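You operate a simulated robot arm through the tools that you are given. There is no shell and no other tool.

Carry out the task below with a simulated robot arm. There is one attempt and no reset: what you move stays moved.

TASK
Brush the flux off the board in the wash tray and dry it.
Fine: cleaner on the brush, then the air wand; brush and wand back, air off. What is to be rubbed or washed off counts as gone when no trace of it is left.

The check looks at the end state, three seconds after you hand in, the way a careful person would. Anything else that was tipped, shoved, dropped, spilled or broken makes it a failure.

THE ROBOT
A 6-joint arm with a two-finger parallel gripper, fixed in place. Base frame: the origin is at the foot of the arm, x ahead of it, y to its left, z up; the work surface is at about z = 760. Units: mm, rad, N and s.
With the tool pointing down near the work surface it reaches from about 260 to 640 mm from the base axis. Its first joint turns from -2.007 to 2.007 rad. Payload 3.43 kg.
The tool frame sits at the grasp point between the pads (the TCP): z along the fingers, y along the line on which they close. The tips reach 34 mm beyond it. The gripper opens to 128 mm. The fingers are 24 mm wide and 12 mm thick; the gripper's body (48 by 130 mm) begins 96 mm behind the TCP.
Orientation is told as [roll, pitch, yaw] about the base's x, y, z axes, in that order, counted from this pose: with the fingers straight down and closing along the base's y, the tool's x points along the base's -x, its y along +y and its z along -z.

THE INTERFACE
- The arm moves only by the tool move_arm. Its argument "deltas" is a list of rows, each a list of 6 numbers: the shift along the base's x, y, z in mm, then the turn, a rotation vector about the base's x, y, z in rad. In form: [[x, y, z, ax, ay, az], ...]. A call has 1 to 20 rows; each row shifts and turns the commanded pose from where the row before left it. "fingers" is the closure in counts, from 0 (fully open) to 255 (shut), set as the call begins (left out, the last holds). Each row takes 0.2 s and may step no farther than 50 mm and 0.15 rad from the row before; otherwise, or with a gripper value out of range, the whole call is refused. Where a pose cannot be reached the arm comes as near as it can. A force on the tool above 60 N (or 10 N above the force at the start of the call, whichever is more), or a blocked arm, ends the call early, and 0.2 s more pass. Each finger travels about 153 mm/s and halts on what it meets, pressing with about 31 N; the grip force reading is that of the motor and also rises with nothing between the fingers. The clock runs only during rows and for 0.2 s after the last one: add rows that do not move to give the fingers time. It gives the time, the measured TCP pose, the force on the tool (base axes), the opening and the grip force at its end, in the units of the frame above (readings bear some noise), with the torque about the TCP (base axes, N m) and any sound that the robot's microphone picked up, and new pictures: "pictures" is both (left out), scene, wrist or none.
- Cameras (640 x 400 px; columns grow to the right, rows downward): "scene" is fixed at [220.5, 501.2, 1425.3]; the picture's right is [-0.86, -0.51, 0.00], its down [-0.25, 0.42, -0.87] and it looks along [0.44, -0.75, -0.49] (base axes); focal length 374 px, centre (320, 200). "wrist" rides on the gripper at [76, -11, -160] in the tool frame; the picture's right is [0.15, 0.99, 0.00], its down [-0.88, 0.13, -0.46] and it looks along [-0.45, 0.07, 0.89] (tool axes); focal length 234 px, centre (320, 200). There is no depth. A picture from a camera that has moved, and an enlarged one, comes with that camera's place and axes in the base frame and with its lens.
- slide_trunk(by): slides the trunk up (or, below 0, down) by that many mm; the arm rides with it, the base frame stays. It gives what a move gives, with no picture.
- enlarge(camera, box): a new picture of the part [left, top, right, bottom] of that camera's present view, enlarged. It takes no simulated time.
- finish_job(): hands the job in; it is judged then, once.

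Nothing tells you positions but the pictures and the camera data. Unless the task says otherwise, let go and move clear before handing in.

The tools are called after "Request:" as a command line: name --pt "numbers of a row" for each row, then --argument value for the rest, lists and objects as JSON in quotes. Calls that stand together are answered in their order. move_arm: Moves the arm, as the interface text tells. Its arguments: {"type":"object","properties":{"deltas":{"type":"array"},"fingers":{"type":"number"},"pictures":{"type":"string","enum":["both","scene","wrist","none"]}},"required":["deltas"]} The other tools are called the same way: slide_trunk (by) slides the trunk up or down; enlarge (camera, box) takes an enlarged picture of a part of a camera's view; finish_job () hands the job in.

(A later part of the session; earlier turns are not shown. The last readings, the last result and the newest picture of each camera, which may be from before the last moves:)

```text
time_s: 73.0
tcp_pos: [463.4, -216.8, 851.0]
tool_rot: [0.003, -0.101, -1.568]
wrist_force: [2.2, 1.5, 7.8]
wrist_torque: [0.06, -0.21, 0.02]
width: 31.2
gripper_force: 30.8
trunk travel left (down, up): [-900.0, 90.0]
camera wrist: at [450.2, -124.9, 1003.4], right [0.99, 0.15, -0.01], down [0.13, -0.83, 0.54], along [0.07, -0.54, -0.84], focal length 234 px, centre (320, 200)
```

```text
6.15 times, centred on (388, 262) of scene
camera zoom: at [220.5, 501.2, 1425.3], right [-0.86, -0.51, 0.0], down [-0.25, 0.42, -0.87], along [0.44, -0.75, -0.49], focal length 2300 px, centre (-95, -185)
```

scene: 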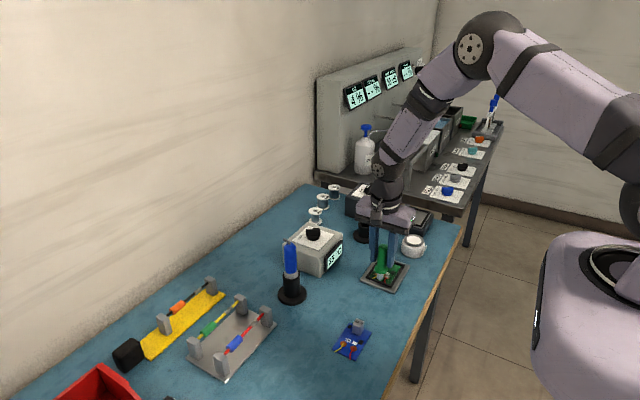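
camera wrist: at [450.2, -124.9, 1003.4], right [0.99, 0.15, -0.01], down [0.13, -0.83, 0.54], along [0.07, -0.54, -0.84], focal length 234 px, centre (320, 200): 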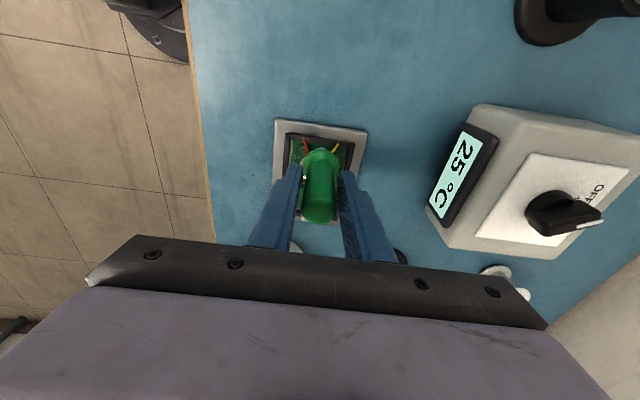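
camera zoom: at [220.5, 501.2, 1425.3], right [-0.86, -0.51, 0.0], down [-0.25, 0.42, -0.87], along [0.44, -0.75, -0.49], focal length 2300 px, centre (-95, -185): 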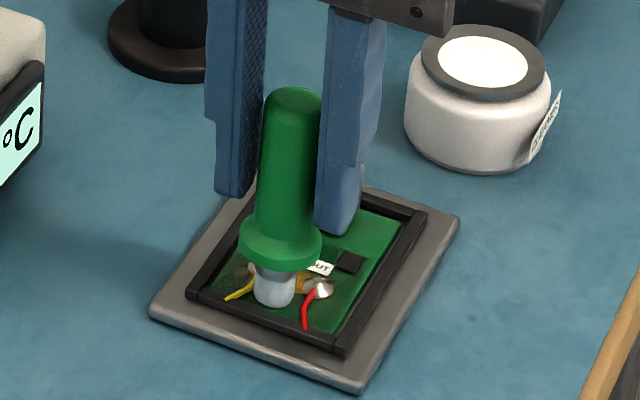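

I'll lift to see what's left.

Request:
move_arm --pt "0 0 10 0 0 0" --pt "0 0 30 0 0 0" --pt "0 -20 20 0 0 0"

Request:
enlarge --camera "scene" --box '[360, 235, 415, 295]'

Request:
enlarge --camera "wrist" --box '[280, 90, 370, 180]'

```text
time_s: 73.8
tcp_pos: [461.1, -235.9, 910.2]
tool_rot: [-0.003, -0.098, -1.569]
wrist_force: [-0.7, -0.4, -0.6]
wrist_torque: [0.03, 0.0, -0.04]
width: 31.4
gripper_force: 31.1
trunk travel left (down, up): [-900.0, 90.0]
camera wrist: at [449.1, -145.4, 1063.4], right [0.99, 0.15, -0.02], down [0.13, -0.83, 0.54], along [0.07, -0.54, -0.84], focal length 234 px, centre (320, 200)
```

scene: 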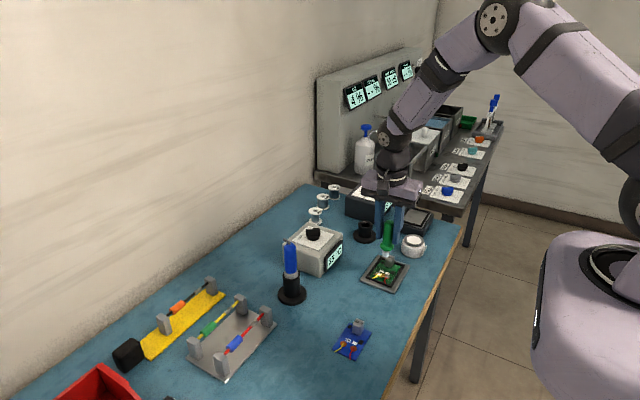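
wrist: 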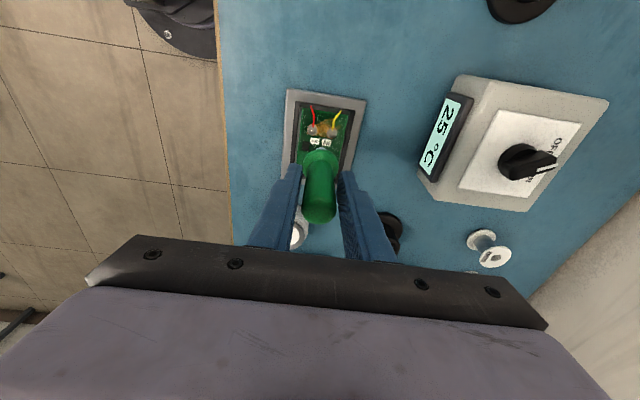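

```text
6.67 times, centred on (388, 265) of scene
camera zoom: at [220.5, 501.2, 1425.3], right [-0.86, -0.51, 0.0], down [-0.25, 0.42, -0.87], along [0.44, -0.75, -0.49], focal length 2492 px, centre (-130, -233)
```

zoom: 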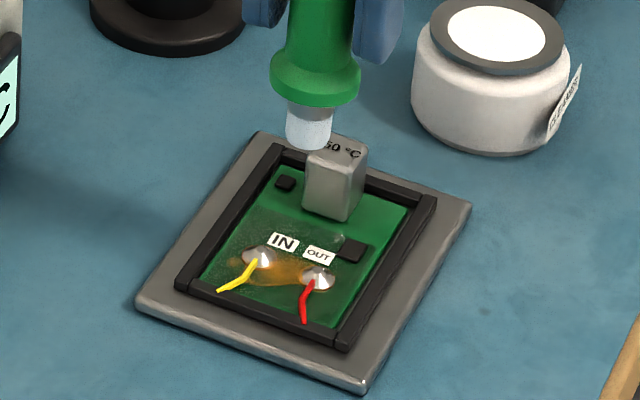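

```text
4.44 times, centred on (325, 135) of wrist
camera zoom: at [449.1, -145.4, 1063.4], right [0.99, 0.15, -0.02], down [0.13, -0.83, 0.54], along [0.07, -0.54, -0.84], focal length 1041 px, centre (298, 489)
```

zoom: 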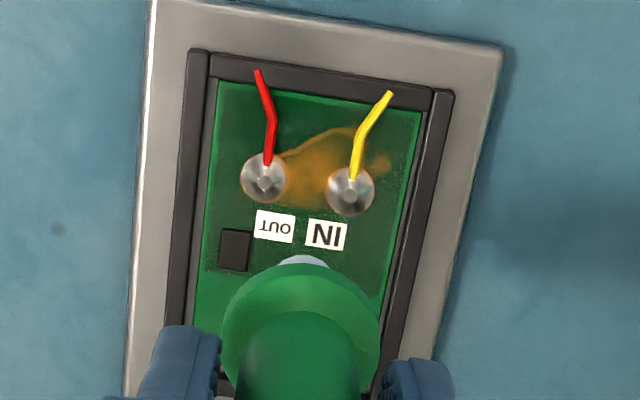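

The strip has thinned but an amber patch remains between and beyond the joints (x 452–483, y -237…-215). I'll go back down there and stroke longer, a little more firmly.

Request:
move_arm --pt "0 17 -20 0 0 0" --pt "0 0 -25 0 0 0" --pt "0 0 -9 0 0 0" --pt "0 0 -3.5 0 0 0" --pt "0 0 -2 0 0 0" --pictures "none"

```text
time_s: 75.0
tcp_pos: [462.8, -220.0, 851.5]
tool_rot: [-0.001, -0.101, -1.567]
wrist_force: [0.0, 0.8, 0.9]
wrist_torque: [0.08, 0.01, -0.05]
width: 31.2
gripper_force: 31.9
trunk travel left (down, up): [-900.0, 90.0]
```

Request:
move_arm --pt "0 0 -1 0 0 0" --pt "0 0 -0.7 0 0 0" --pictures "none"

```text
time_s: 75.6
tcp_pos: [462.1, -218.8, 851.1]
tool_rot: [0.001, -0.101, -1.569]
wrist_force: [-1.4, 1.4, 11.5]
wrist_torque: [-0.02, 0.06, -0.01]
width: 31.8
gripper_force: 30.9
trunk travel left (down, up): [-900.0, 90.0]
```

Request:
move_arm --pt "-3 0 0 0 0 0" --pt "-3 0 0 0 0 0" --pt "3 0 0 0 0 0" --pt "3 0 0 0 0 0" --pt "3 0 0 0 0 0" --pt "3 0 0 0 0 0" --pt "-3 0 0 0 0 0" --pt "-3 0 0 0 0 0" --pt "0 -2 0 0 0 0" --pt "-3 0 0 0 0 0" --pt "3 0 0 0 0 0" --pt "3 0 0 0 0 0" --pt "-3 0 0 0 0 0" --pt "0 3 0 0 0 0" --pt "-4 0 0 0 0 0" --pt "4 0 0 0 0 0" --pt "4 0 0 0 0 0" --pt "-4 0 0 0 0 0"

Request:
enlarge --camera "scene" --box '[360, 235, 415, 295]'

```text
time_s: 79.4
tcp_pos: [461.8, -218.7, 850.6]
tool_rot: [0.001, -0.1, -1.569]
wrist_force: [-0.8, 1.1, 12.4]
wrist_torque: [0.01, 0.07, 0.01]
width: 31.3
gripper_force: 31.1
trunk travel left (down, up): [-900.0, 90.0]
camera wrist: at [449.2, -126.7, 1002.6], right [0.99, 0.15, -0.01], down [0.13, -0.83, 0.54], along [0.07, -0.54, -0.84], focal length 234 px, centre (320, 200)
```

scene: 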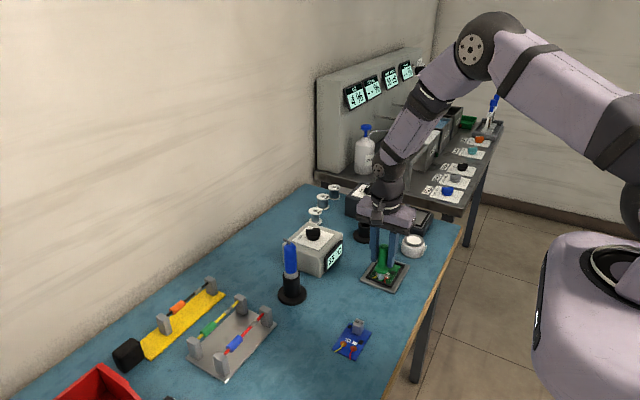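
wrist: 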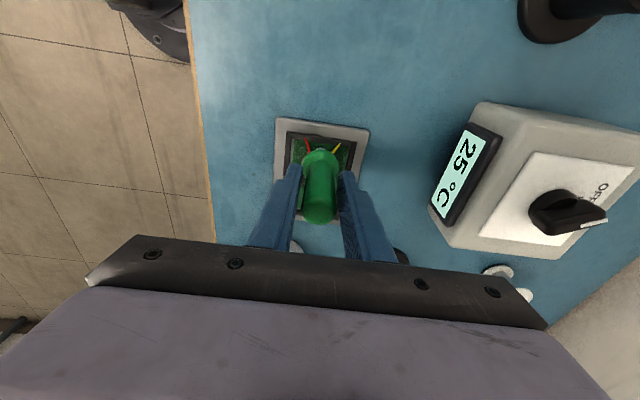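

```text
6.67 times, centred on (388, 265) of scene
camera zoom: at [220.5, 501.2, 1425.3], right [-0.86, -0.51, 0.0], down [-0.25, 0.42, -0.87], along [0.44, -0.75, -0.49], focal length 2492 px, centre (-130, -233)
```

zoom: 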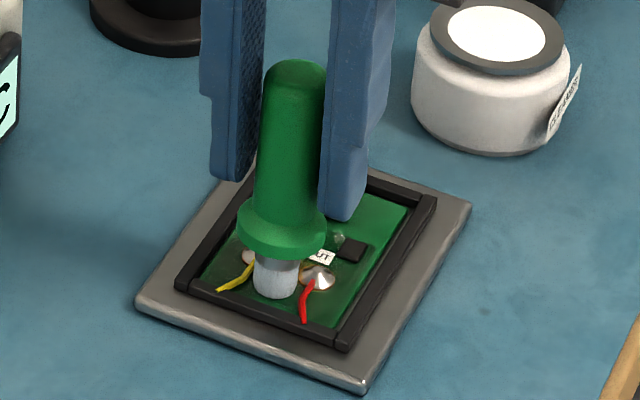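

Request:
move_arm --pt "0 0 10 0 0 0" --pt "0 0 30 0 0 0" --pt "0 -20 20 0 0 0"

Request:
enlarge --camera "scene" --box '[360, 235, 415, 295]'

Request:
enlarge --camera "wrist" --box '[280, 90, 370, 180]'

```text
time_s: 80.2
tcp_pos: [458.9, -238.9, 911.0]
tool_rot: [-0.002, -0.098, -1.567]
wrist_force: [0.8, -0.3, 0.4]
wrist_torque: [-0.01, -0.02, -0.02]
width: 31.6
gripper_force: 31.0
trunk travel left (down, up): [-900.0, 90.0]
camera wrist: at [448.4, -148.1, 1062.5], right [0.99, 0.15, -0.02], down [0.13, -0.83, 0.54], along [0.07, -0.54, -0.84], focal length 234 px, centre (320, 200)
```

scene: 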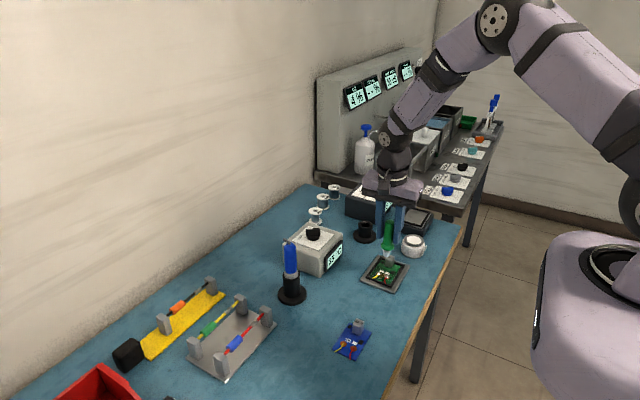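
wrist: 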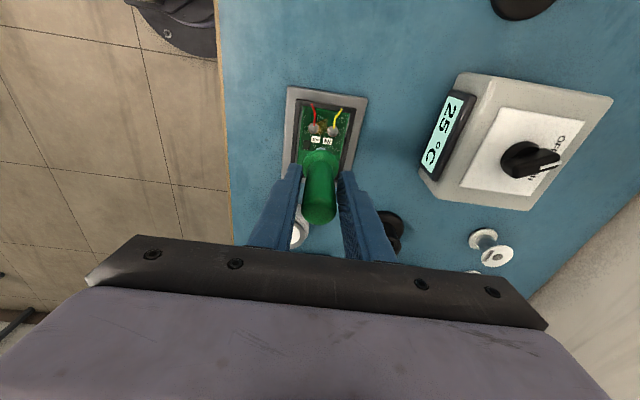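

```text
6.67 times, centred on (388, 265) of scene
camera zoom: at [220.5, 501.2, 1425.3], right [-0.86, -0.51, 0.0], down [-0.25, 0.42, -0.87], along [0.44, -0.75, -0.49], focal length 2492 px, centre (-130, -233)
```

zoom: 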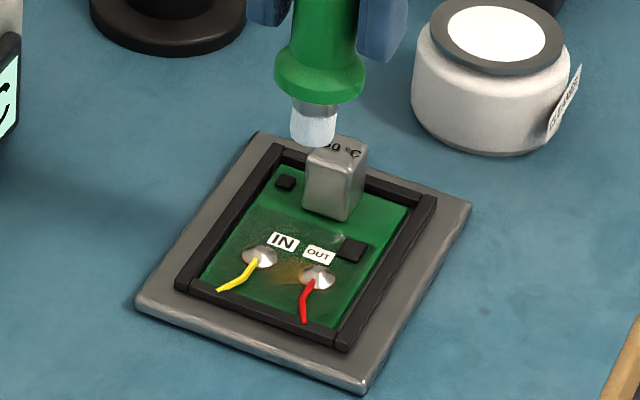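

```text
4.44 times, centred on (325, 135) of wrist
camera zoom: at [448.4, -148.1, 1062.5], right [0.99, 0.15, -0.02], down [0.13, -0.83, 0.54], along [0.07, -0.54, -0.84], focal length 1041 px, centre (298, 489)
```

zoom: 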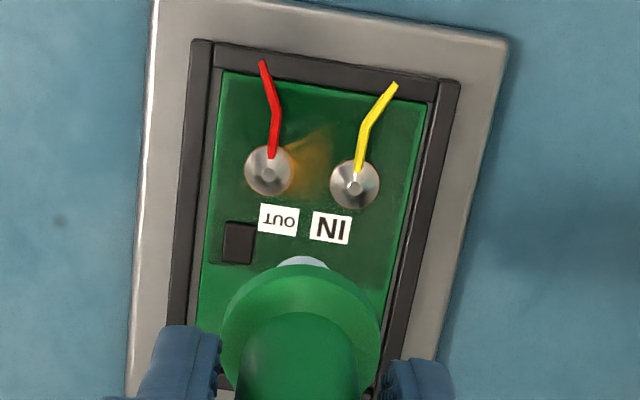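

Nearly done: only a faint patch remains between the joints, around (460, -229). I'll go back down there and stroke slightly further towards the red joint.

Request:
move_arm --pt "-3 17 -20 0 0 0" --pt "0 0 -25 0 0 0" --pt "0 0 -9 0 0 0" --pt "0 0 -4 0 0 0" --pt "0 0 -1.5 0 0 0" --pictures "none"

```text
time_s: 81.4
tcp_pos: [457.1, -222.0, 851.5]
tool_rot: [0.001, -0.1, -1.568]
wrist_force: [-1.9, 1.9, 12.8]
wrist_torque: [0.13, 0.22, -0.04]
width: 31.2
gripper_force: 30.9
trunk travel left (down, up): [-900.0, 90.0]
```

Request:
move_arm --pt "-2 0 0 0 0 0" --pt "-2 0 0 0 0 0" --pt "2 0 0 0 0 0" --pt "3 0 0 0 0 0" --pt "3 0 0 0 0 0" --pt "-2 -1 0 0 0 0" --pt "-2 -1 0 0 0 0" --pt "-2 0 0 0 0 0" --pt "3 0 0 0 0 0" --pt "3 0 0 0 0 0" --pt "-2 -1 0 0 0 0" --pt "-2 0 0 0 0 0" --pt "2 0 0 0 0 0" --pt "2 0 0 0 0 0" --pt "-2 2 0 0 0 0" --pt "-2 2 0 0 0 0" --pt "-2 1 0 0 0 0" --pt "3 0 0 0 0 0" --pictures "none"

Request:
move_arm --pt "0 0 10 0 0 0" --pt "0 0 30 0 0 0" --pt "0 -20 20 0 0 0"

Request:
enlarge --camera "scene" --box '[360, 235, 415, 295]'

Request:
enlarge --camera "wrist" --box '[280, 90, 370, 180]'

```text
time_s: 85.2
tcp_pos: [457.4, -219.0, 851.5]
tool_rot: [-0.001, -0.101, -1.568]
wrist_force: [-1.3, -4.1, 15.9]
wrist_torque: [-0.42, 0.16, 0.03]
width: 31.6
gripper_force: 31.1
trunk travel left (down, up): [-900.0, 90.0]
```

```text
time_s: 86.0
tcp_pos: [459.3, -238.5, 909.8]
tool_rot: [-0.002, -0.096, -1.571]
wrist_force: [0.1, 0.1, -1.2]
wrist_torque: [0.01, -0.01, -0.01]
width: 31.5
gripper_force: 31.0
trunk travel left (down, up): [-900.0, 90.0]
camera wrist: at [447.5, -148.0, 1062.2], right [0.99, 0.15, -0.02], down [0.13, -0.83, 0.54], along [0.07, -0.54, -0.84], focal length 234 px, centre (320, 200)
```

scene: 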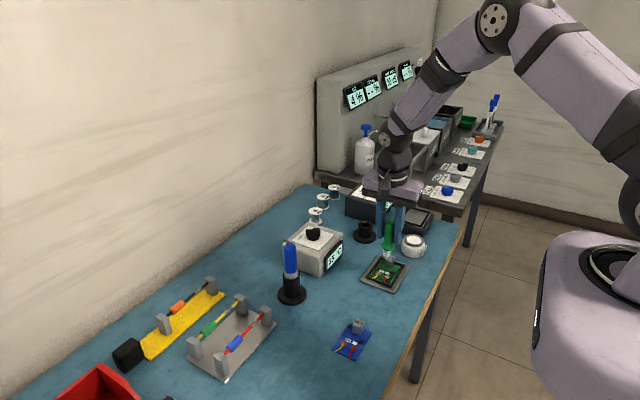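
wrist: 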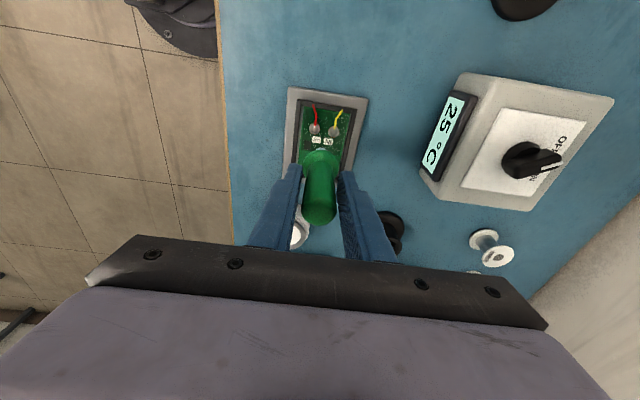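

```text
6.67 times, centred on (388, 265) of scene
camera zoom: at [220.5, 501.2, 1425.3], right [-0.86, -0.51, 0.0], down [-0.25, 0.42, -0.87], along [0.44, -0.75, -0.49], focal length 2492 px, centre (-130, -233)
```

zoom: 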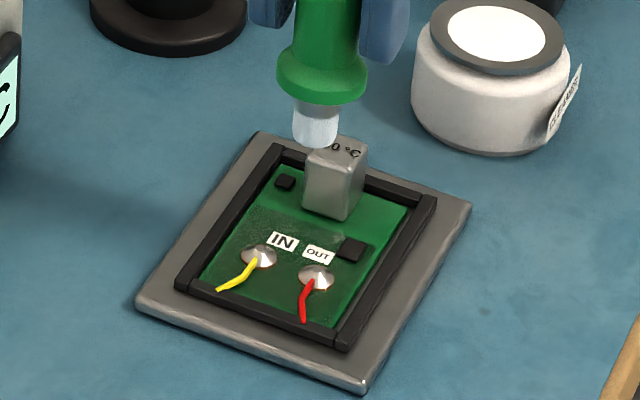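

```text
4.44 times, centred on (325, 135) of wrist
camera zoom: at [447.5, -148.0, 1062.2], right [0.99, 0.15, -0.02], down [0.13, -0.83, 0.54], along [0.07, -0.54, -0.84], focal length 1041 px, centre (298, 489)
```

zoom: 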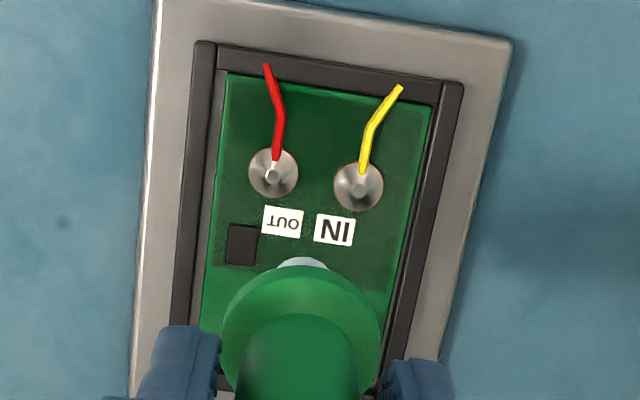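

The amber is gone in both views. I'll check at high zoom for any trace, particularly around the joints and the labels.

Request:
enlarge --camera "wrist" --box '[300, 100, 350, 155]'

Request:
enlarge --camera "scene" --box '[368, 258, 402, 290]'

```text
7.27 times, centred on (325, 128) of wrist
camera zoom: at [447.5, -148.0, 1062.2], right [0.99, 0.15, -0.02], down [0.13, -0.83, 0.54], along [0.07, -0.54, -0.84], focal length 1703 px, centre (284, 727)
```

zoom: 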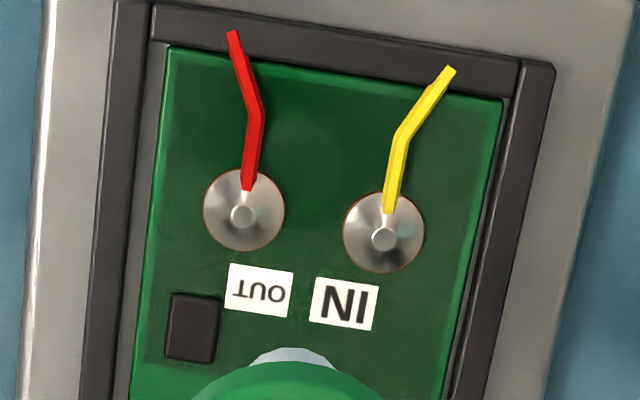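

```text
12.50 times, centred on (385, 274) of scene
camera zoom: at [220.5, 501.2, 1425.3], right [-0.86, -0.51, 0.0], down [-0.25, 0.42, -0.87], along [0.44, -0.75, -0.49], focal length 4673 px, centre (-492, -725)
```

zoom: 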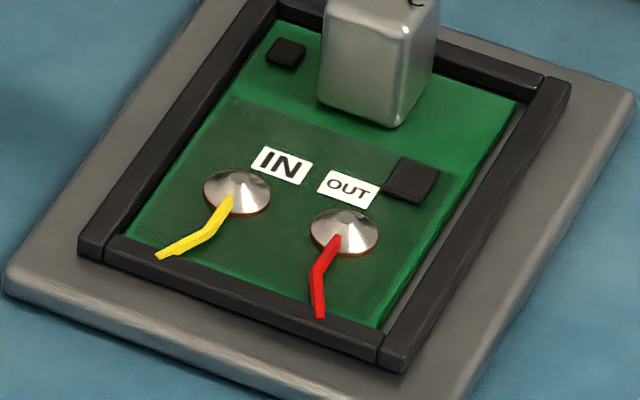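

No trace of flux is left; the darker film is the wet area that needs drying. Now the brush goes back: I'll raise it, turn the hand back, and carry it above its stand at (578, -381).

Request:
move_arm --pt "0 0 35 0 0 0" --pt "14 -17 0 0 0 0.123" --pt "14 -17 0 0 0 0.123" --pt "14 -17 0 0 0 0.123" --pt "14 -17 0 0 0 0.123" --pt "14 -17 0 0 0 0.123" --pt "14 -17 0 0 0 0.123" --pt "14 -17 0 0 0 0.123" --pt "14 -18 0 -0.0276 -0.0417 0.123" --pt "2 -2 0 0 0 0"

Request:
enlarge --camera "scene" --box '[330, 150, 420, 250]'

Request:
enlarge --camera "wrist" --box '[250, 70, 400, 220]'

```text
time_s: 88.2
tcp_pos: [573.2, -377.5, 945.1]
tool_rot: [0.002, -0.148, -0.582]
wrist_force: [0.4, 0.2, 0.0]
wrist_torque: [-0.03, 0.03, -0.01]
width: 31.2
gripper_force: 30.7
trunk travel left (down, up): [-900.0, 90.0]
camera wrist: at [483.5, -333.3, 1092.7], right [0.42, 0.91, -0.02], down [0.74, -0.33, 0.58], along [0.52, -0.26, -0.81], focal length 234 px, centre (320, 200)
```

scene: 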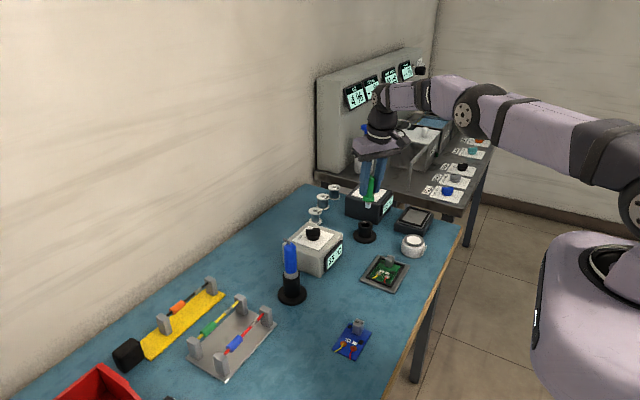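
wrist: 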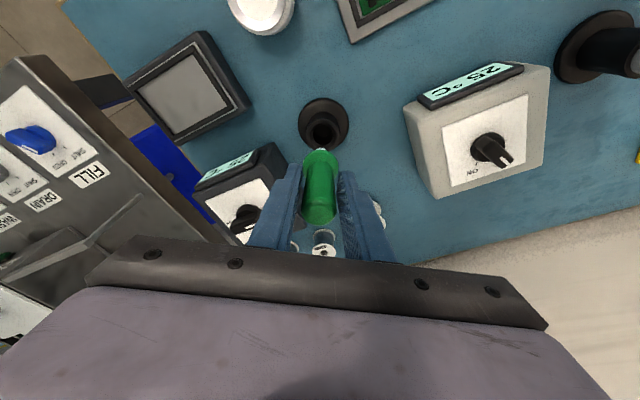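

```text
4.00 times, centred on (375, 200) of scene
camera zoom: at [220.5, 501.2, 1425.3], right [-0.86, -0.51, 0.0], down [-0.25, 0.42, -0.87], along [0.44, -0.75, -0.49], focal length 1495 px, centre (100, 200)
```

zoom: 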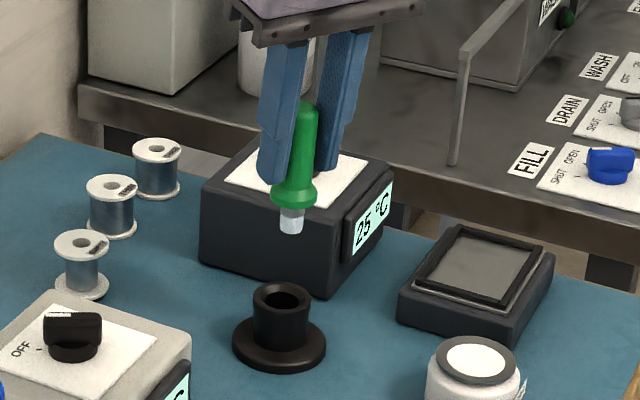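

```text
2.67 times, centred on (325, 145) of wrist
camera zoom: at [483.5, -333.3, 1092.7], right [0.42, 0.91, -0.02], down [0.74, -0.33, 0.58], along [0.52, -0.26, -0.81], focal length 624 px, centre (307, 347)
```

zoom: 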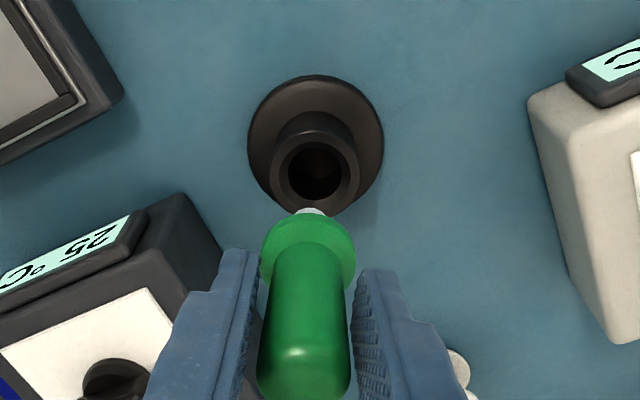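

The tip lines up above the stand's mouth. I'll lower until just above it and check.

Request:
move_arm --pt "0 0 -25 0 0 0" --pt "0 0 -25 0 0 0" --pt "0 0 -15 0 0 0"

Request:
enlarge --camera "scene" --box '[340, 190, 400, 250]'

Request:
enlarge --camera "wrist" --box '[270, 90, 380, 200]'

```text
time_s: 89.0
tcp_pos: [570.7, -375.9, 880.6]
tool_rot: [0.0, -0.149, -0.585]
wrist_force: [2.7, -0.4, -1.2]
wrist_torque: [0.0, -0.14, -0.01]
width: 31.6
gripper_force: 31.3
out of reach, approached as far as the arm can: row 3
trunk travel left (down, up): [-900.0, 90.0]
camera wrist: at [481.7, -331.3, 1027.6], right [0.43, 0.9, -0.02], down [0.74, -0.34, 0.58], along [0.52, -0.26, -0.81], focal length 234 px, centre (320, 200)
```

scene: 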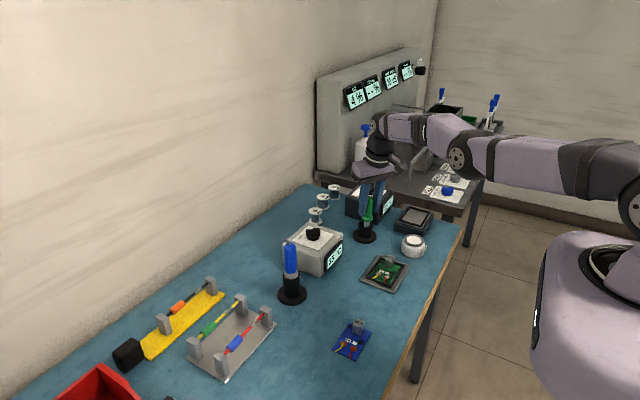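
wrist: 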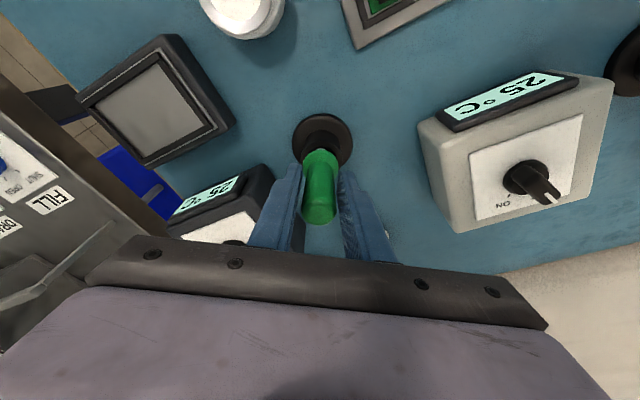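

```text
6.67 times, centred on (370, 220) of scene
camera zoom: at [220.5, 501.2, 1425.3], right [-0.86, -0.51, 0.0], down [-0.25, 0.42, -0.87], along [0.44, -0.75, -0.49], focal length 2492 px, centre (-13, 67)
```

zoom: 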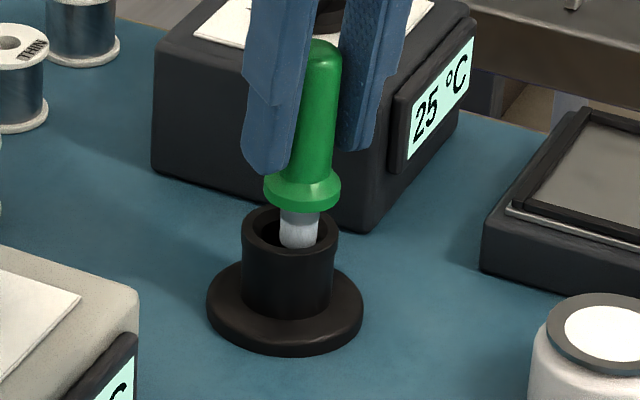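

```text
3.64 times, centred on (325, 145) of wrist
camera zoom: at [481.7, -331.3, 1027.6], right [0.43, 0.9, -0.02], down [0.74, -0.34, 0.58], along [0.52, -0.26, -0.81], focal length 852 px, centre (302, 400)
```

zoom: 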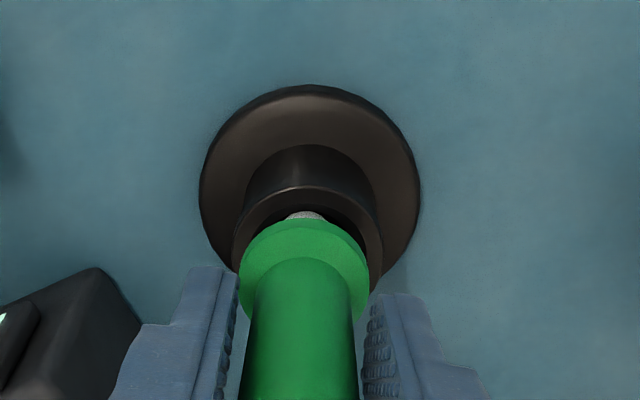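

The arm is at full stretch at this tilt. I'll tilt the hand out a little more, which brings the wrist closer in, and shift the grip inward so the tip stays over the mouth.

Request:
move_arm --pt "-2.5 1.6 2 -0.0276 -0.0417 0" --pt "0 0 0 0 0 0"

Request:
enlarge --camera "scene" --box '[340, 190, 400, 250]'

Request:
enlarge --camera "wrist" --box '[270, 90, 380, 200]'

```text
time_s: 89.6
tcp_pos: [577.0, -381.5, 881.1]
tool_rot: [0.004, -0.195, -0.584]
wrist_force: [-0.9, 2.7, -0.4]
wrist_torque: [0.26, 0.02, -0.02]
width: 31.2
gripper_force: 30.9
out of reach, approached as far as the arm can: row 1
trunk travel left (down, up): [-900.0, 90.0]
camera wrist: at [482.4, -332.4, 1023.0], right [0.43, 0.9, -0.02], down [0.72, -0.32, 0.62], along [0.55, -0.28, -0.79], focal length 234 px, centre (320, 200)
```

scene: 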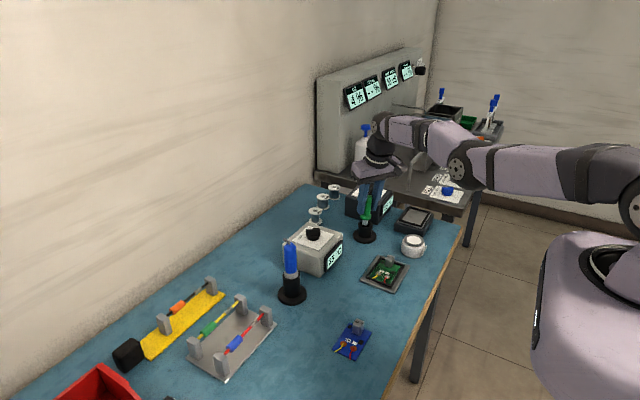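
wrist: 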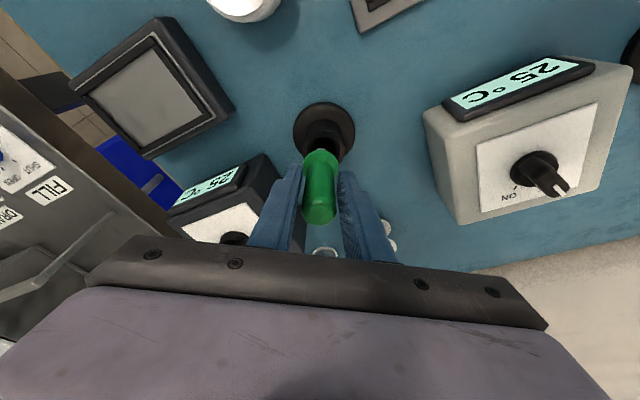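

```text
6.67 times, centred on (370, 220) of scene
camera zoom: at [220.5, 501.2, 1425.3], right [-0.86, -0.51, 0.0], down [-0.25, 0.42, -0.87], along [0.44, -0.75, -0.49], focal length 2492 px, centre (-13, 67)
```

zoom: 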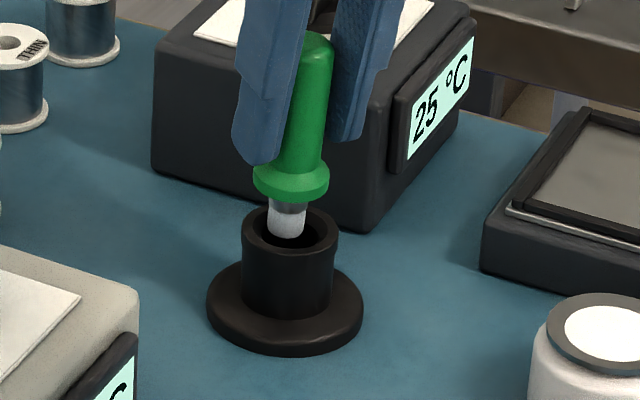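

```text
3.64 times, centred on (325, 145) of wrist
camera zoom: at [482.4, -332.4, 1023.0], right [0.43, 0.9, -0.02], down [0.72, -0.32, 0.62], along [0.55, -0.28, -0.79], focal length 852 px, centre (302, 400)
```

zoom: 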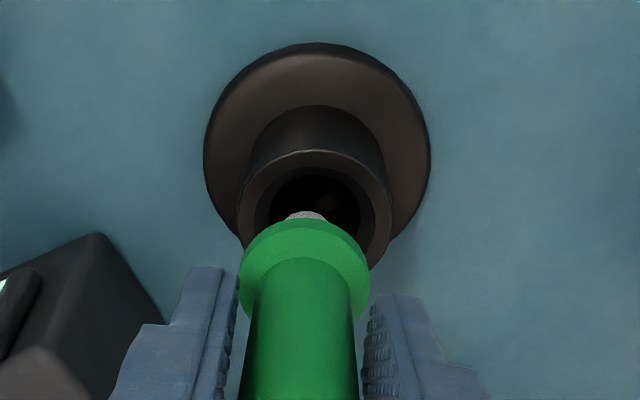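

Request:
move_arm --pt "0 0 0 0 0 0" --pt "0 0 0 0 0 0" --pictures "none"

```text
time_s: 90.2
tcp_pos: [576.3, -380.4, 879.7]
tool_rot: [0.004, -0.197, -0.585]
wrist_force: [-1.2, 6.0, -1.2]
wrist_torque: [0.4, 0.1, 0.02]
width: 31.4
gripper_force: 30.8
trunk travel left (down, up): [-900.0, 90.0]
```

The tip is pressing lightly on the stand's wall, so I'll shift back inward by about 6 mm.

Request:
move_arm --pt "-3 2 0 0 0 0" --pt "-2 1.4 0 0 0 0" --pt "0 0 0 0 0 0"

Request:
enlarge --camera "scene" --box '[340, 190, 400, 250]'

Request:
enlarge --camera "wrist" --box '[270, 90, 380, 200]'

```text
time_s: 91.0
tcp_pos: [576.7, -381.2, 880.5]
tool_rot: [0.005, -0.197, -0.585]
wrist_force: [-0.9, 8.1, -0.3]
wrist_torque: [0.57, 0.12, 0.0]
width: 31.4
gripper_force: 30.7
out of reach, approached as far as the arm can: row 1
trunk travel left (down, up): [-900.0, 90.0]
camera wrist: at [482.1, -332.3, 1023.0], right [0.43, 0.9, -0.03], down [0.72, -0.32, 0.62], along [0.55, -0.28, -0.78], focal length 234 px, centre (320, 200)
```

scene: 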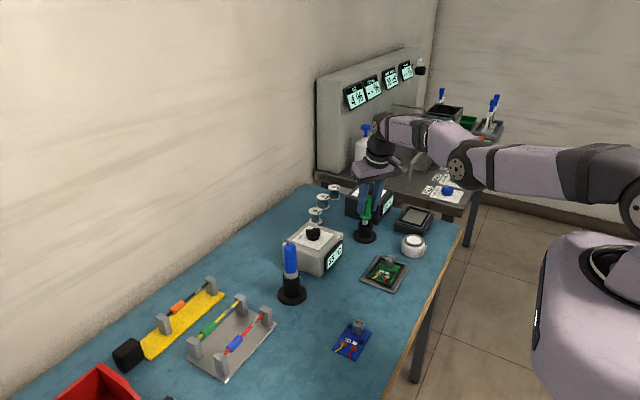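
wrist: 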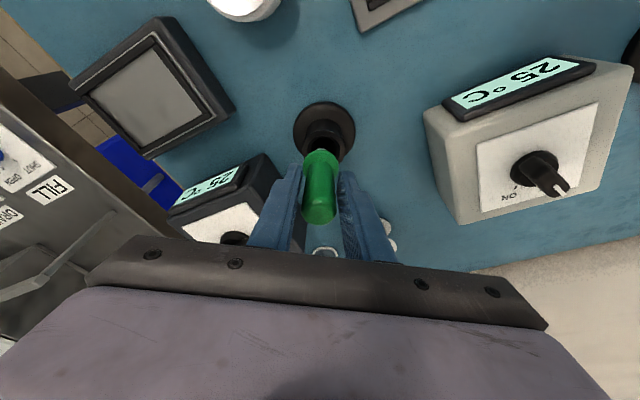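

```text
6.67 times, centred on (370, 220) of scene
camera zoom: at [220.5, 501.2, 1425.3], right [-0.86, -0.51, 0.0], down [-0.25, 0.42, -0.87], along [0.44, -0.75, -0.49], focal length 2492 px, centre (-13, 67)
```

zoom: 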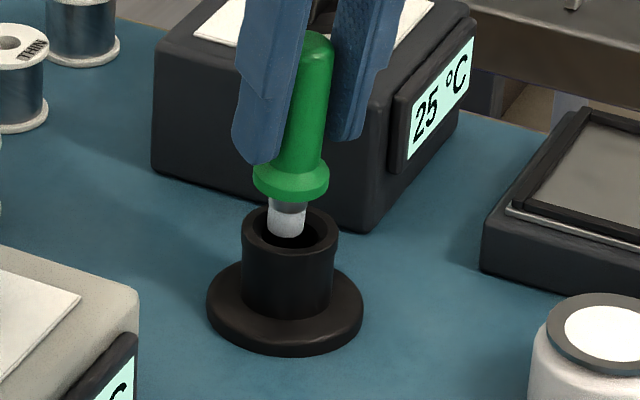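

```text
3.64 times, centred on (325, 145) of wrist
camera zoom: at [482.1, -332.3, 1023.0], right [0.43, 0.9, -0.03], down [0.72, -0.32, 0.62], along [0.55, -0.28, -0.78], focal length 852 px, centre (302, 400)
```

zoom: 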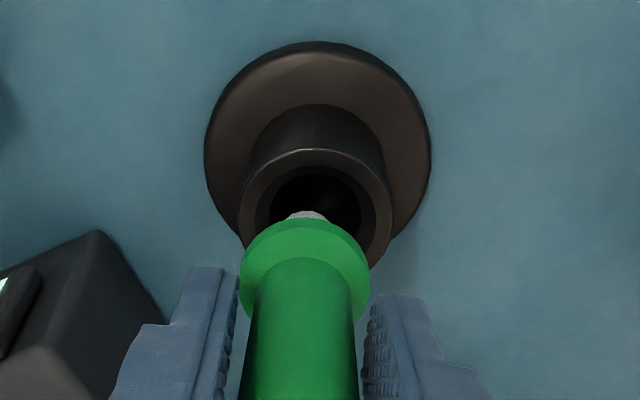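

The arm is at the edge of its reach and didn't follow. I'll raise out of the mouth to relieve it and regain room.

Request:
move_arm --pt "0 0 10 0 0 0" --pt "-2 1 15 0 0 0" --pt "-2 1 15 0 0 0" --pt "0 0 0 0 0 0"

Request:
enlarge --camera "scene" --box '[330, 170, 410, 250]'

```text
time_s: 92.0
tcp_pos: [579.9, -385.0, 919.8]
tool_rot: [0.002, -0.196, -0.584]
wrist_force: [-0.6, -0.2, 0.5]
wrist_torque: [-0.03, -0.02, -0.02]
width: 31.6
gripper_force: 31.4
out of reach, approached as far as the arm can: row 1, 2, 3
trunk travel left (down, up): [-900.0, 90.0]
camera wrist: at [486.0, -336.6, 1062.7], right [0.43, 0.9, -0.03], down [0.72, -0.32, 0.62], along [0.55, -0.28, -0.79], focal length 234 px, centre (320, 200)
```

scene: 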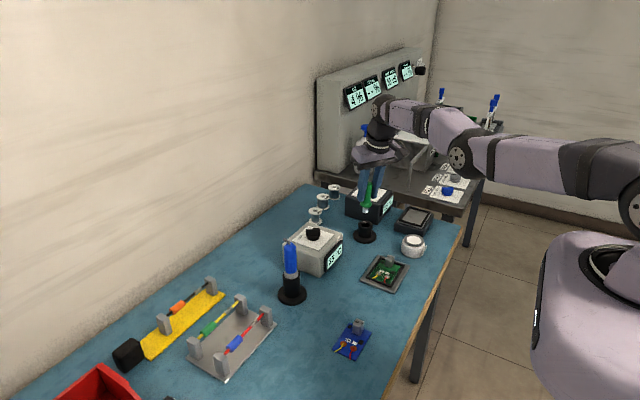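
wrist: 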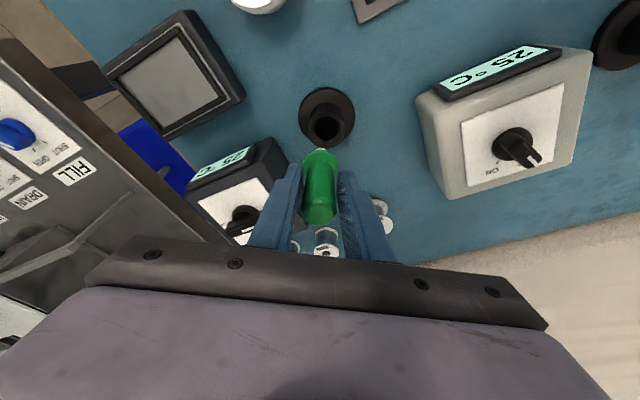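

```text
5.00 times, centred on (370, 210) of scene
camera zoom: at [220.5, 501.2, 1425.3], right [-0.86, -0.51, 0.0], down [-0.25, 0.42, -0.87], along [0.44, -0.75, -0.49], focal length 1869 px, centre (70, 150)
```

zoom: 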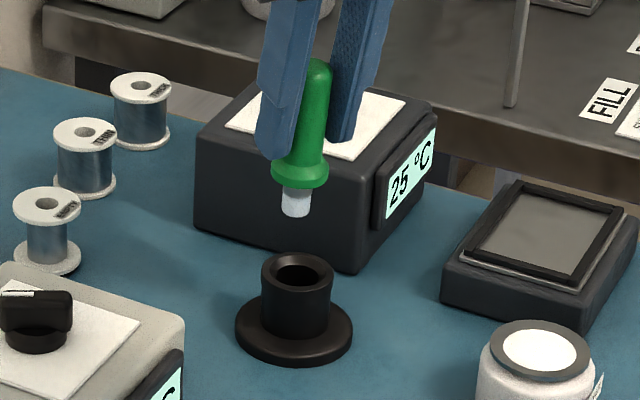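

The arm is stuck near full stretch. I'll back off further, up and inward, to bend the elbow again before coming back.

Request:
move_arm --pt "-15 10 15 0 0 0" --pt "-15 10 15 0 0 0" --pt "-15 10 10 0 0 0" --pt "0 0 0 0 0 0" --pictures "scene"

```text
time_s: 93.0
tcp_pos: [581.2, -389.2, 958.4]
tool_rot: [0.004, -0.196, -0.585]
wrist_force: [0.3, 0.6, -0.9]
wrist_torque: [0.0, 0.01, 0.0]
width: 31.5
gripper_force: 31.1
out of reach, approached as far as the arm can: row 1, 2, 3
trunk travel left (down, up): [-900.0, 90.0]
```

scene: 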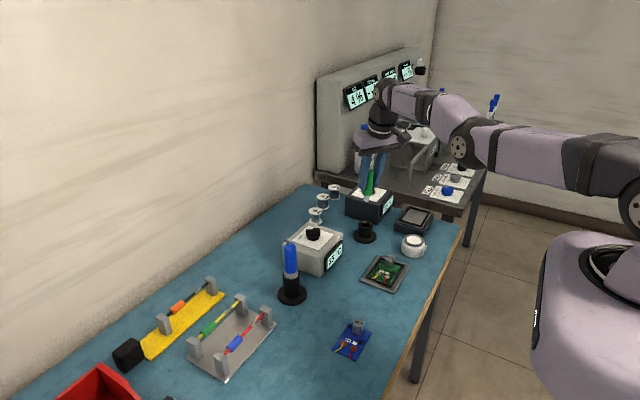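

The elbow seems to have passed through straight to the wrong side, so inward moves can't be followed. I'll rise and stretch out over free space, then come downward while stretched so that the elbow folds the usual way.

Request:
move_arm --pt "20 -13 20 0 0 0" --pt "20 -13 20 0 0 0" --pt "15 -10 20 0 0 0" --pt "0 0 0 0 0 0" --pictures "scene"

```text
time_s: 94.0
tcp_pos: [584.9, -386.4, 1014.1]
tool_rot: [0.001, -0.199, -0.584]
wrist_force: [-1.1, 0.2, -0.3]
wrist_torque: [0.01, 0.03, 0.01]
width: 31.4
gripper_force: 31.1
out of reach, approached as far as the arm can: row 1, 2, 3
trunk travel left (down, up): [-900.0, 90.0]
```

scene: 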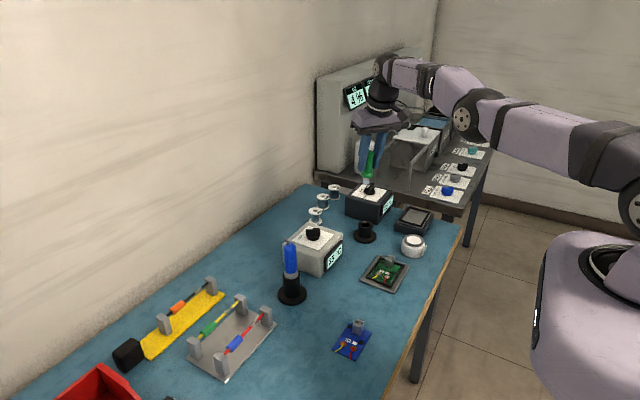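

Request:
move_arm --pt "30 -20 0 0 0 0" --pt "30 -20 0 0 0 0" --pt "10 -7 -20 0 0 0" --pt "0 0 -20 0 0 0" --pt "0 0 -20 0 0 0" --pt "0 0 0 0 0 0" --pictures "scene"

```text
time_s: 95.4
tcp_pos: [584.2, -387.2, 954.2]
tool_rot: [0.0, -0.199, -0.584]
wrist_force: [-0.6, 0.6, -0.6]
wrist_torque: [0.05, -0.01, 0.03]
width: 31.6
gripper_force: 31.1
out of reach, approached as far as the arm can: row 1, 2, 3
trunk travel left (down, up): [-900.0, 90.0]
```

scene: 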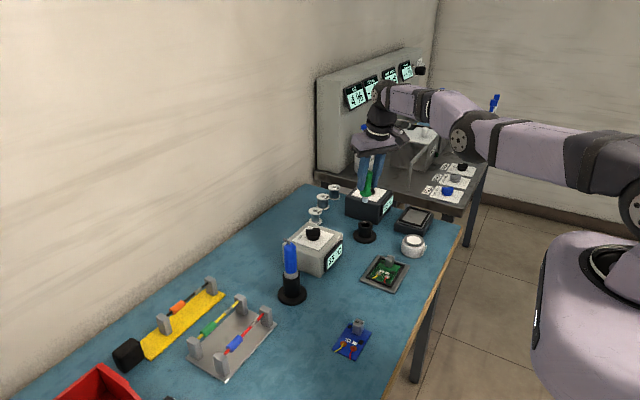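

Request:
move_arm --pt "-3 2 -5 0 0 0" --pt "-5 3 -5 0 0 0" --pt "0 0 0 0 0 0" --pictures "scene"

```text
time_s: 96.2
tcp_pos: [581.9, -386.8, 943.0]
tool_rot: [0.005, -0.197, -0.585]
wrist_force: [0.0, 0.8, 0.4]
wrist_torque: [0.0, 0.04, -0.01]
width: 31.3
gripper_force: 31.0
out of reach, approached as far as the arm can: row 2
trunk travel left (down, up): [-900.0, 90.0]
```

scene: 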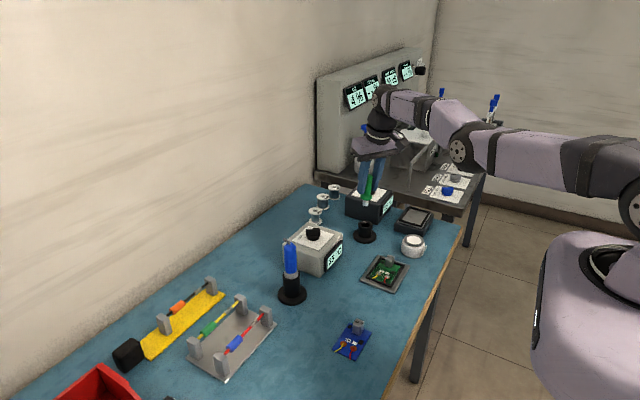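

The arm is just at its straight limit. From here a downward step should fold the elbow the right way, so I'll try one larger step down and slightly in; the tip stays above the stand.

Request:
move_arm --pt "10 -7 10 0 0 0" --pt "-5 3 -45 0 0 0" --pt "0 0 0 0 0 0" --pictures "scene"

```text
time_s: 97.0
tcp_pos: [581.0, -387.3, 902.6]
tool_rot: [0.0, -0.2, -0.585]
wrist_force: [-0.2, -0.6, -0.7]
wrist_torque: [-0.03, 0.03, -0.01]
width: 31.7
gripper_force: 31.2
out of reach, approached as far as the arm can: row 1
trunk travel left (down, up): [-900.0, 90.0]
```

scene: 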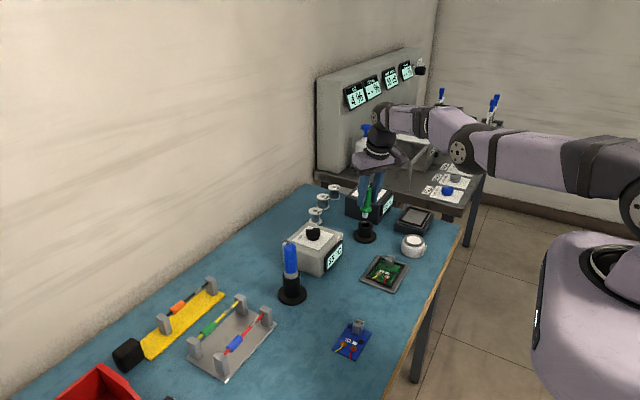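

Request:
move_arm --pt "-6 4 0 0 0 0" --pt "-6 4 0 0 0 0" --pt "0 0 0 0 0 0" --pictures "scene"

```text
time_s: 97.8
tcp_pos: [578.6, -385.6, 900.7]
tool_rot: [0.005, -0.199, -0.583]
wrist_force: [-0.8, 0.5, -0.8]
wrist_torque: [0.0, 0.01, 0.04]
width: 31.5
gripper_force: 31.1
out of reach, approached as far as the arm can: row 1, 2
trunk travel left (down, up): [-900.0, 90.0]
```

scene: 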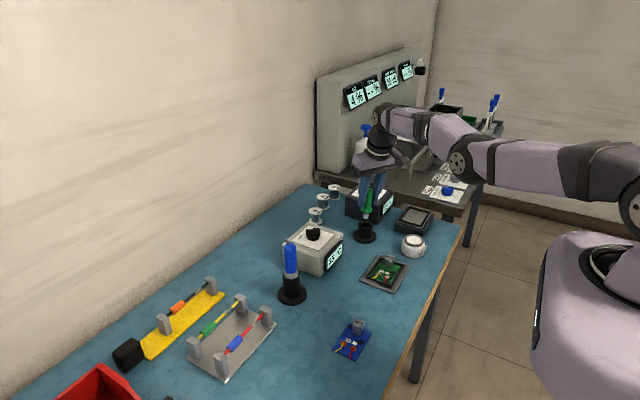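

Request:
move_arm --pt "10 -7 40 0 0 0" --pt "10 -7 40 0 0 0" --pt "20 -13 10 0 0 0" --pt "30 -20 0 0 0 0" --pt "20 -13 -30 0 0 0" --pt "20 -13 -30 0 0 0" --pt "20 -13 -30 0 0 0" --pt "-12 8 -15 0 0 0" --pt "-12 8 0 0 0 0" --pictures "scene"

```text
time_s: 99.8
tcp_pos: [579.6, -381.9, 892.6]
tool_rot: [0.003, -0.199, -0.584]
wrist_force: [0.7, -0.5, 0.1]
wrist_torque: [-0.04, 0.02, 0.02]
width: 31.2
gripper_force: 31.2
out of reach, approached as far as the arm can: row 1, 2, 3, 4, 5, 6, 7, 8, 9
trunk travel left (down, up): [-900.0, 90.0]
```

scene: 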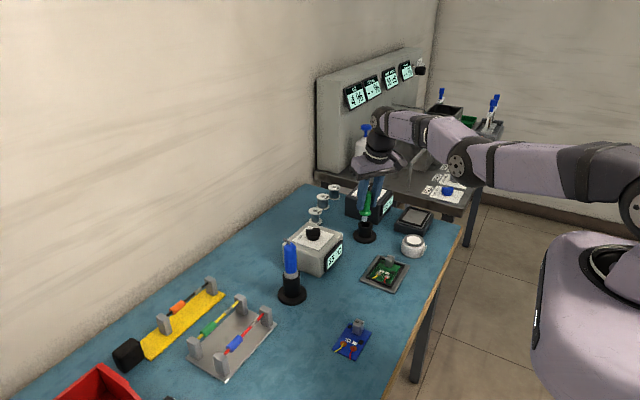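

The elbow is still on the wrong side. I'll go up to a safe height and work it in and out across the straight position to get it to fold back.

Request:
move_arm --pt "0 0 45 0 0 0" --pt "0 0 45 0 0 0" --pt "40 -27 0 0 0 0" --pt "-10 7 0 0 0 0" --pt "30 -20 0 0 0 0" --pt "-10 7 -10 0 0 0" --pt "25 -17 -40 0 0 0" --pt "-10 7 0 0 0 0" --pt "25 -17 35 0 0 0" --pt "-10 7 0 0 0 0" --pt "5 -3 0 0 0 0" --pt "-10 7 -20 0 0 0" --pt "2 -1 -20 0 0 0" --pt "-10 7 0 0 0 0" --pictures "scene"

```text
refused: row 7 steps farther than a row can; nothing moved
```

Request:
move_arm --pt "0 0 45 0 0 0" --pt "0 0 45 0 0 0" --pt "40 -27 0 0 0 0" --pt "-10 7 0 0 0 0" --pt "30 -20 0 0 0 0" --pt "-10 7 -10 0 0 0" --pt "22 -15 -40 0 0 0" --pt "-10 7 0 0 0 0" --pt "25 -17 35 0 0 0" --pt "-10 7 0 0 0 0" --pt "5 -3 0 0 0 0" --pt "-10 7 -20 0 0 0" --pt "2 -1 -20 0 0 0" --pt "-10 7 0 0 0 0" --pictures "scene"

```text
time_s: 102.8
tcp_pos: [573.9, -370.3, 921.0]
tool_rot: [0.004, -0.201, -0.585]
wrist_force: [0.1, 0.0, -0.6]
wrist_torque: [-0.03, 0.02, -0.01]
width: 31.6
gripper_force: 30.8
out of reach, approached as far as the arm can: row 1, 3, 4, 5, 6, 7, 9, 10
trunk travel left (down, up): [-900.0, 90.0]
```

scene: 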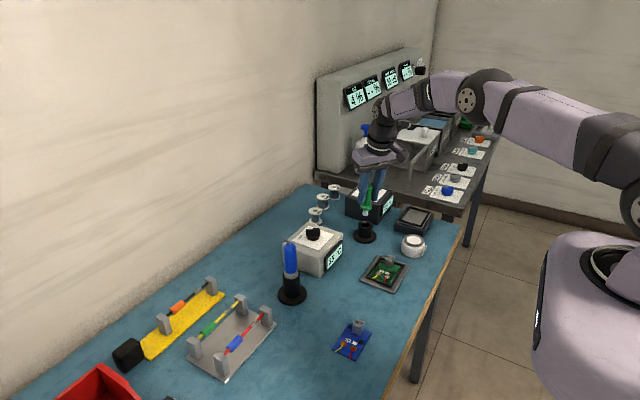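

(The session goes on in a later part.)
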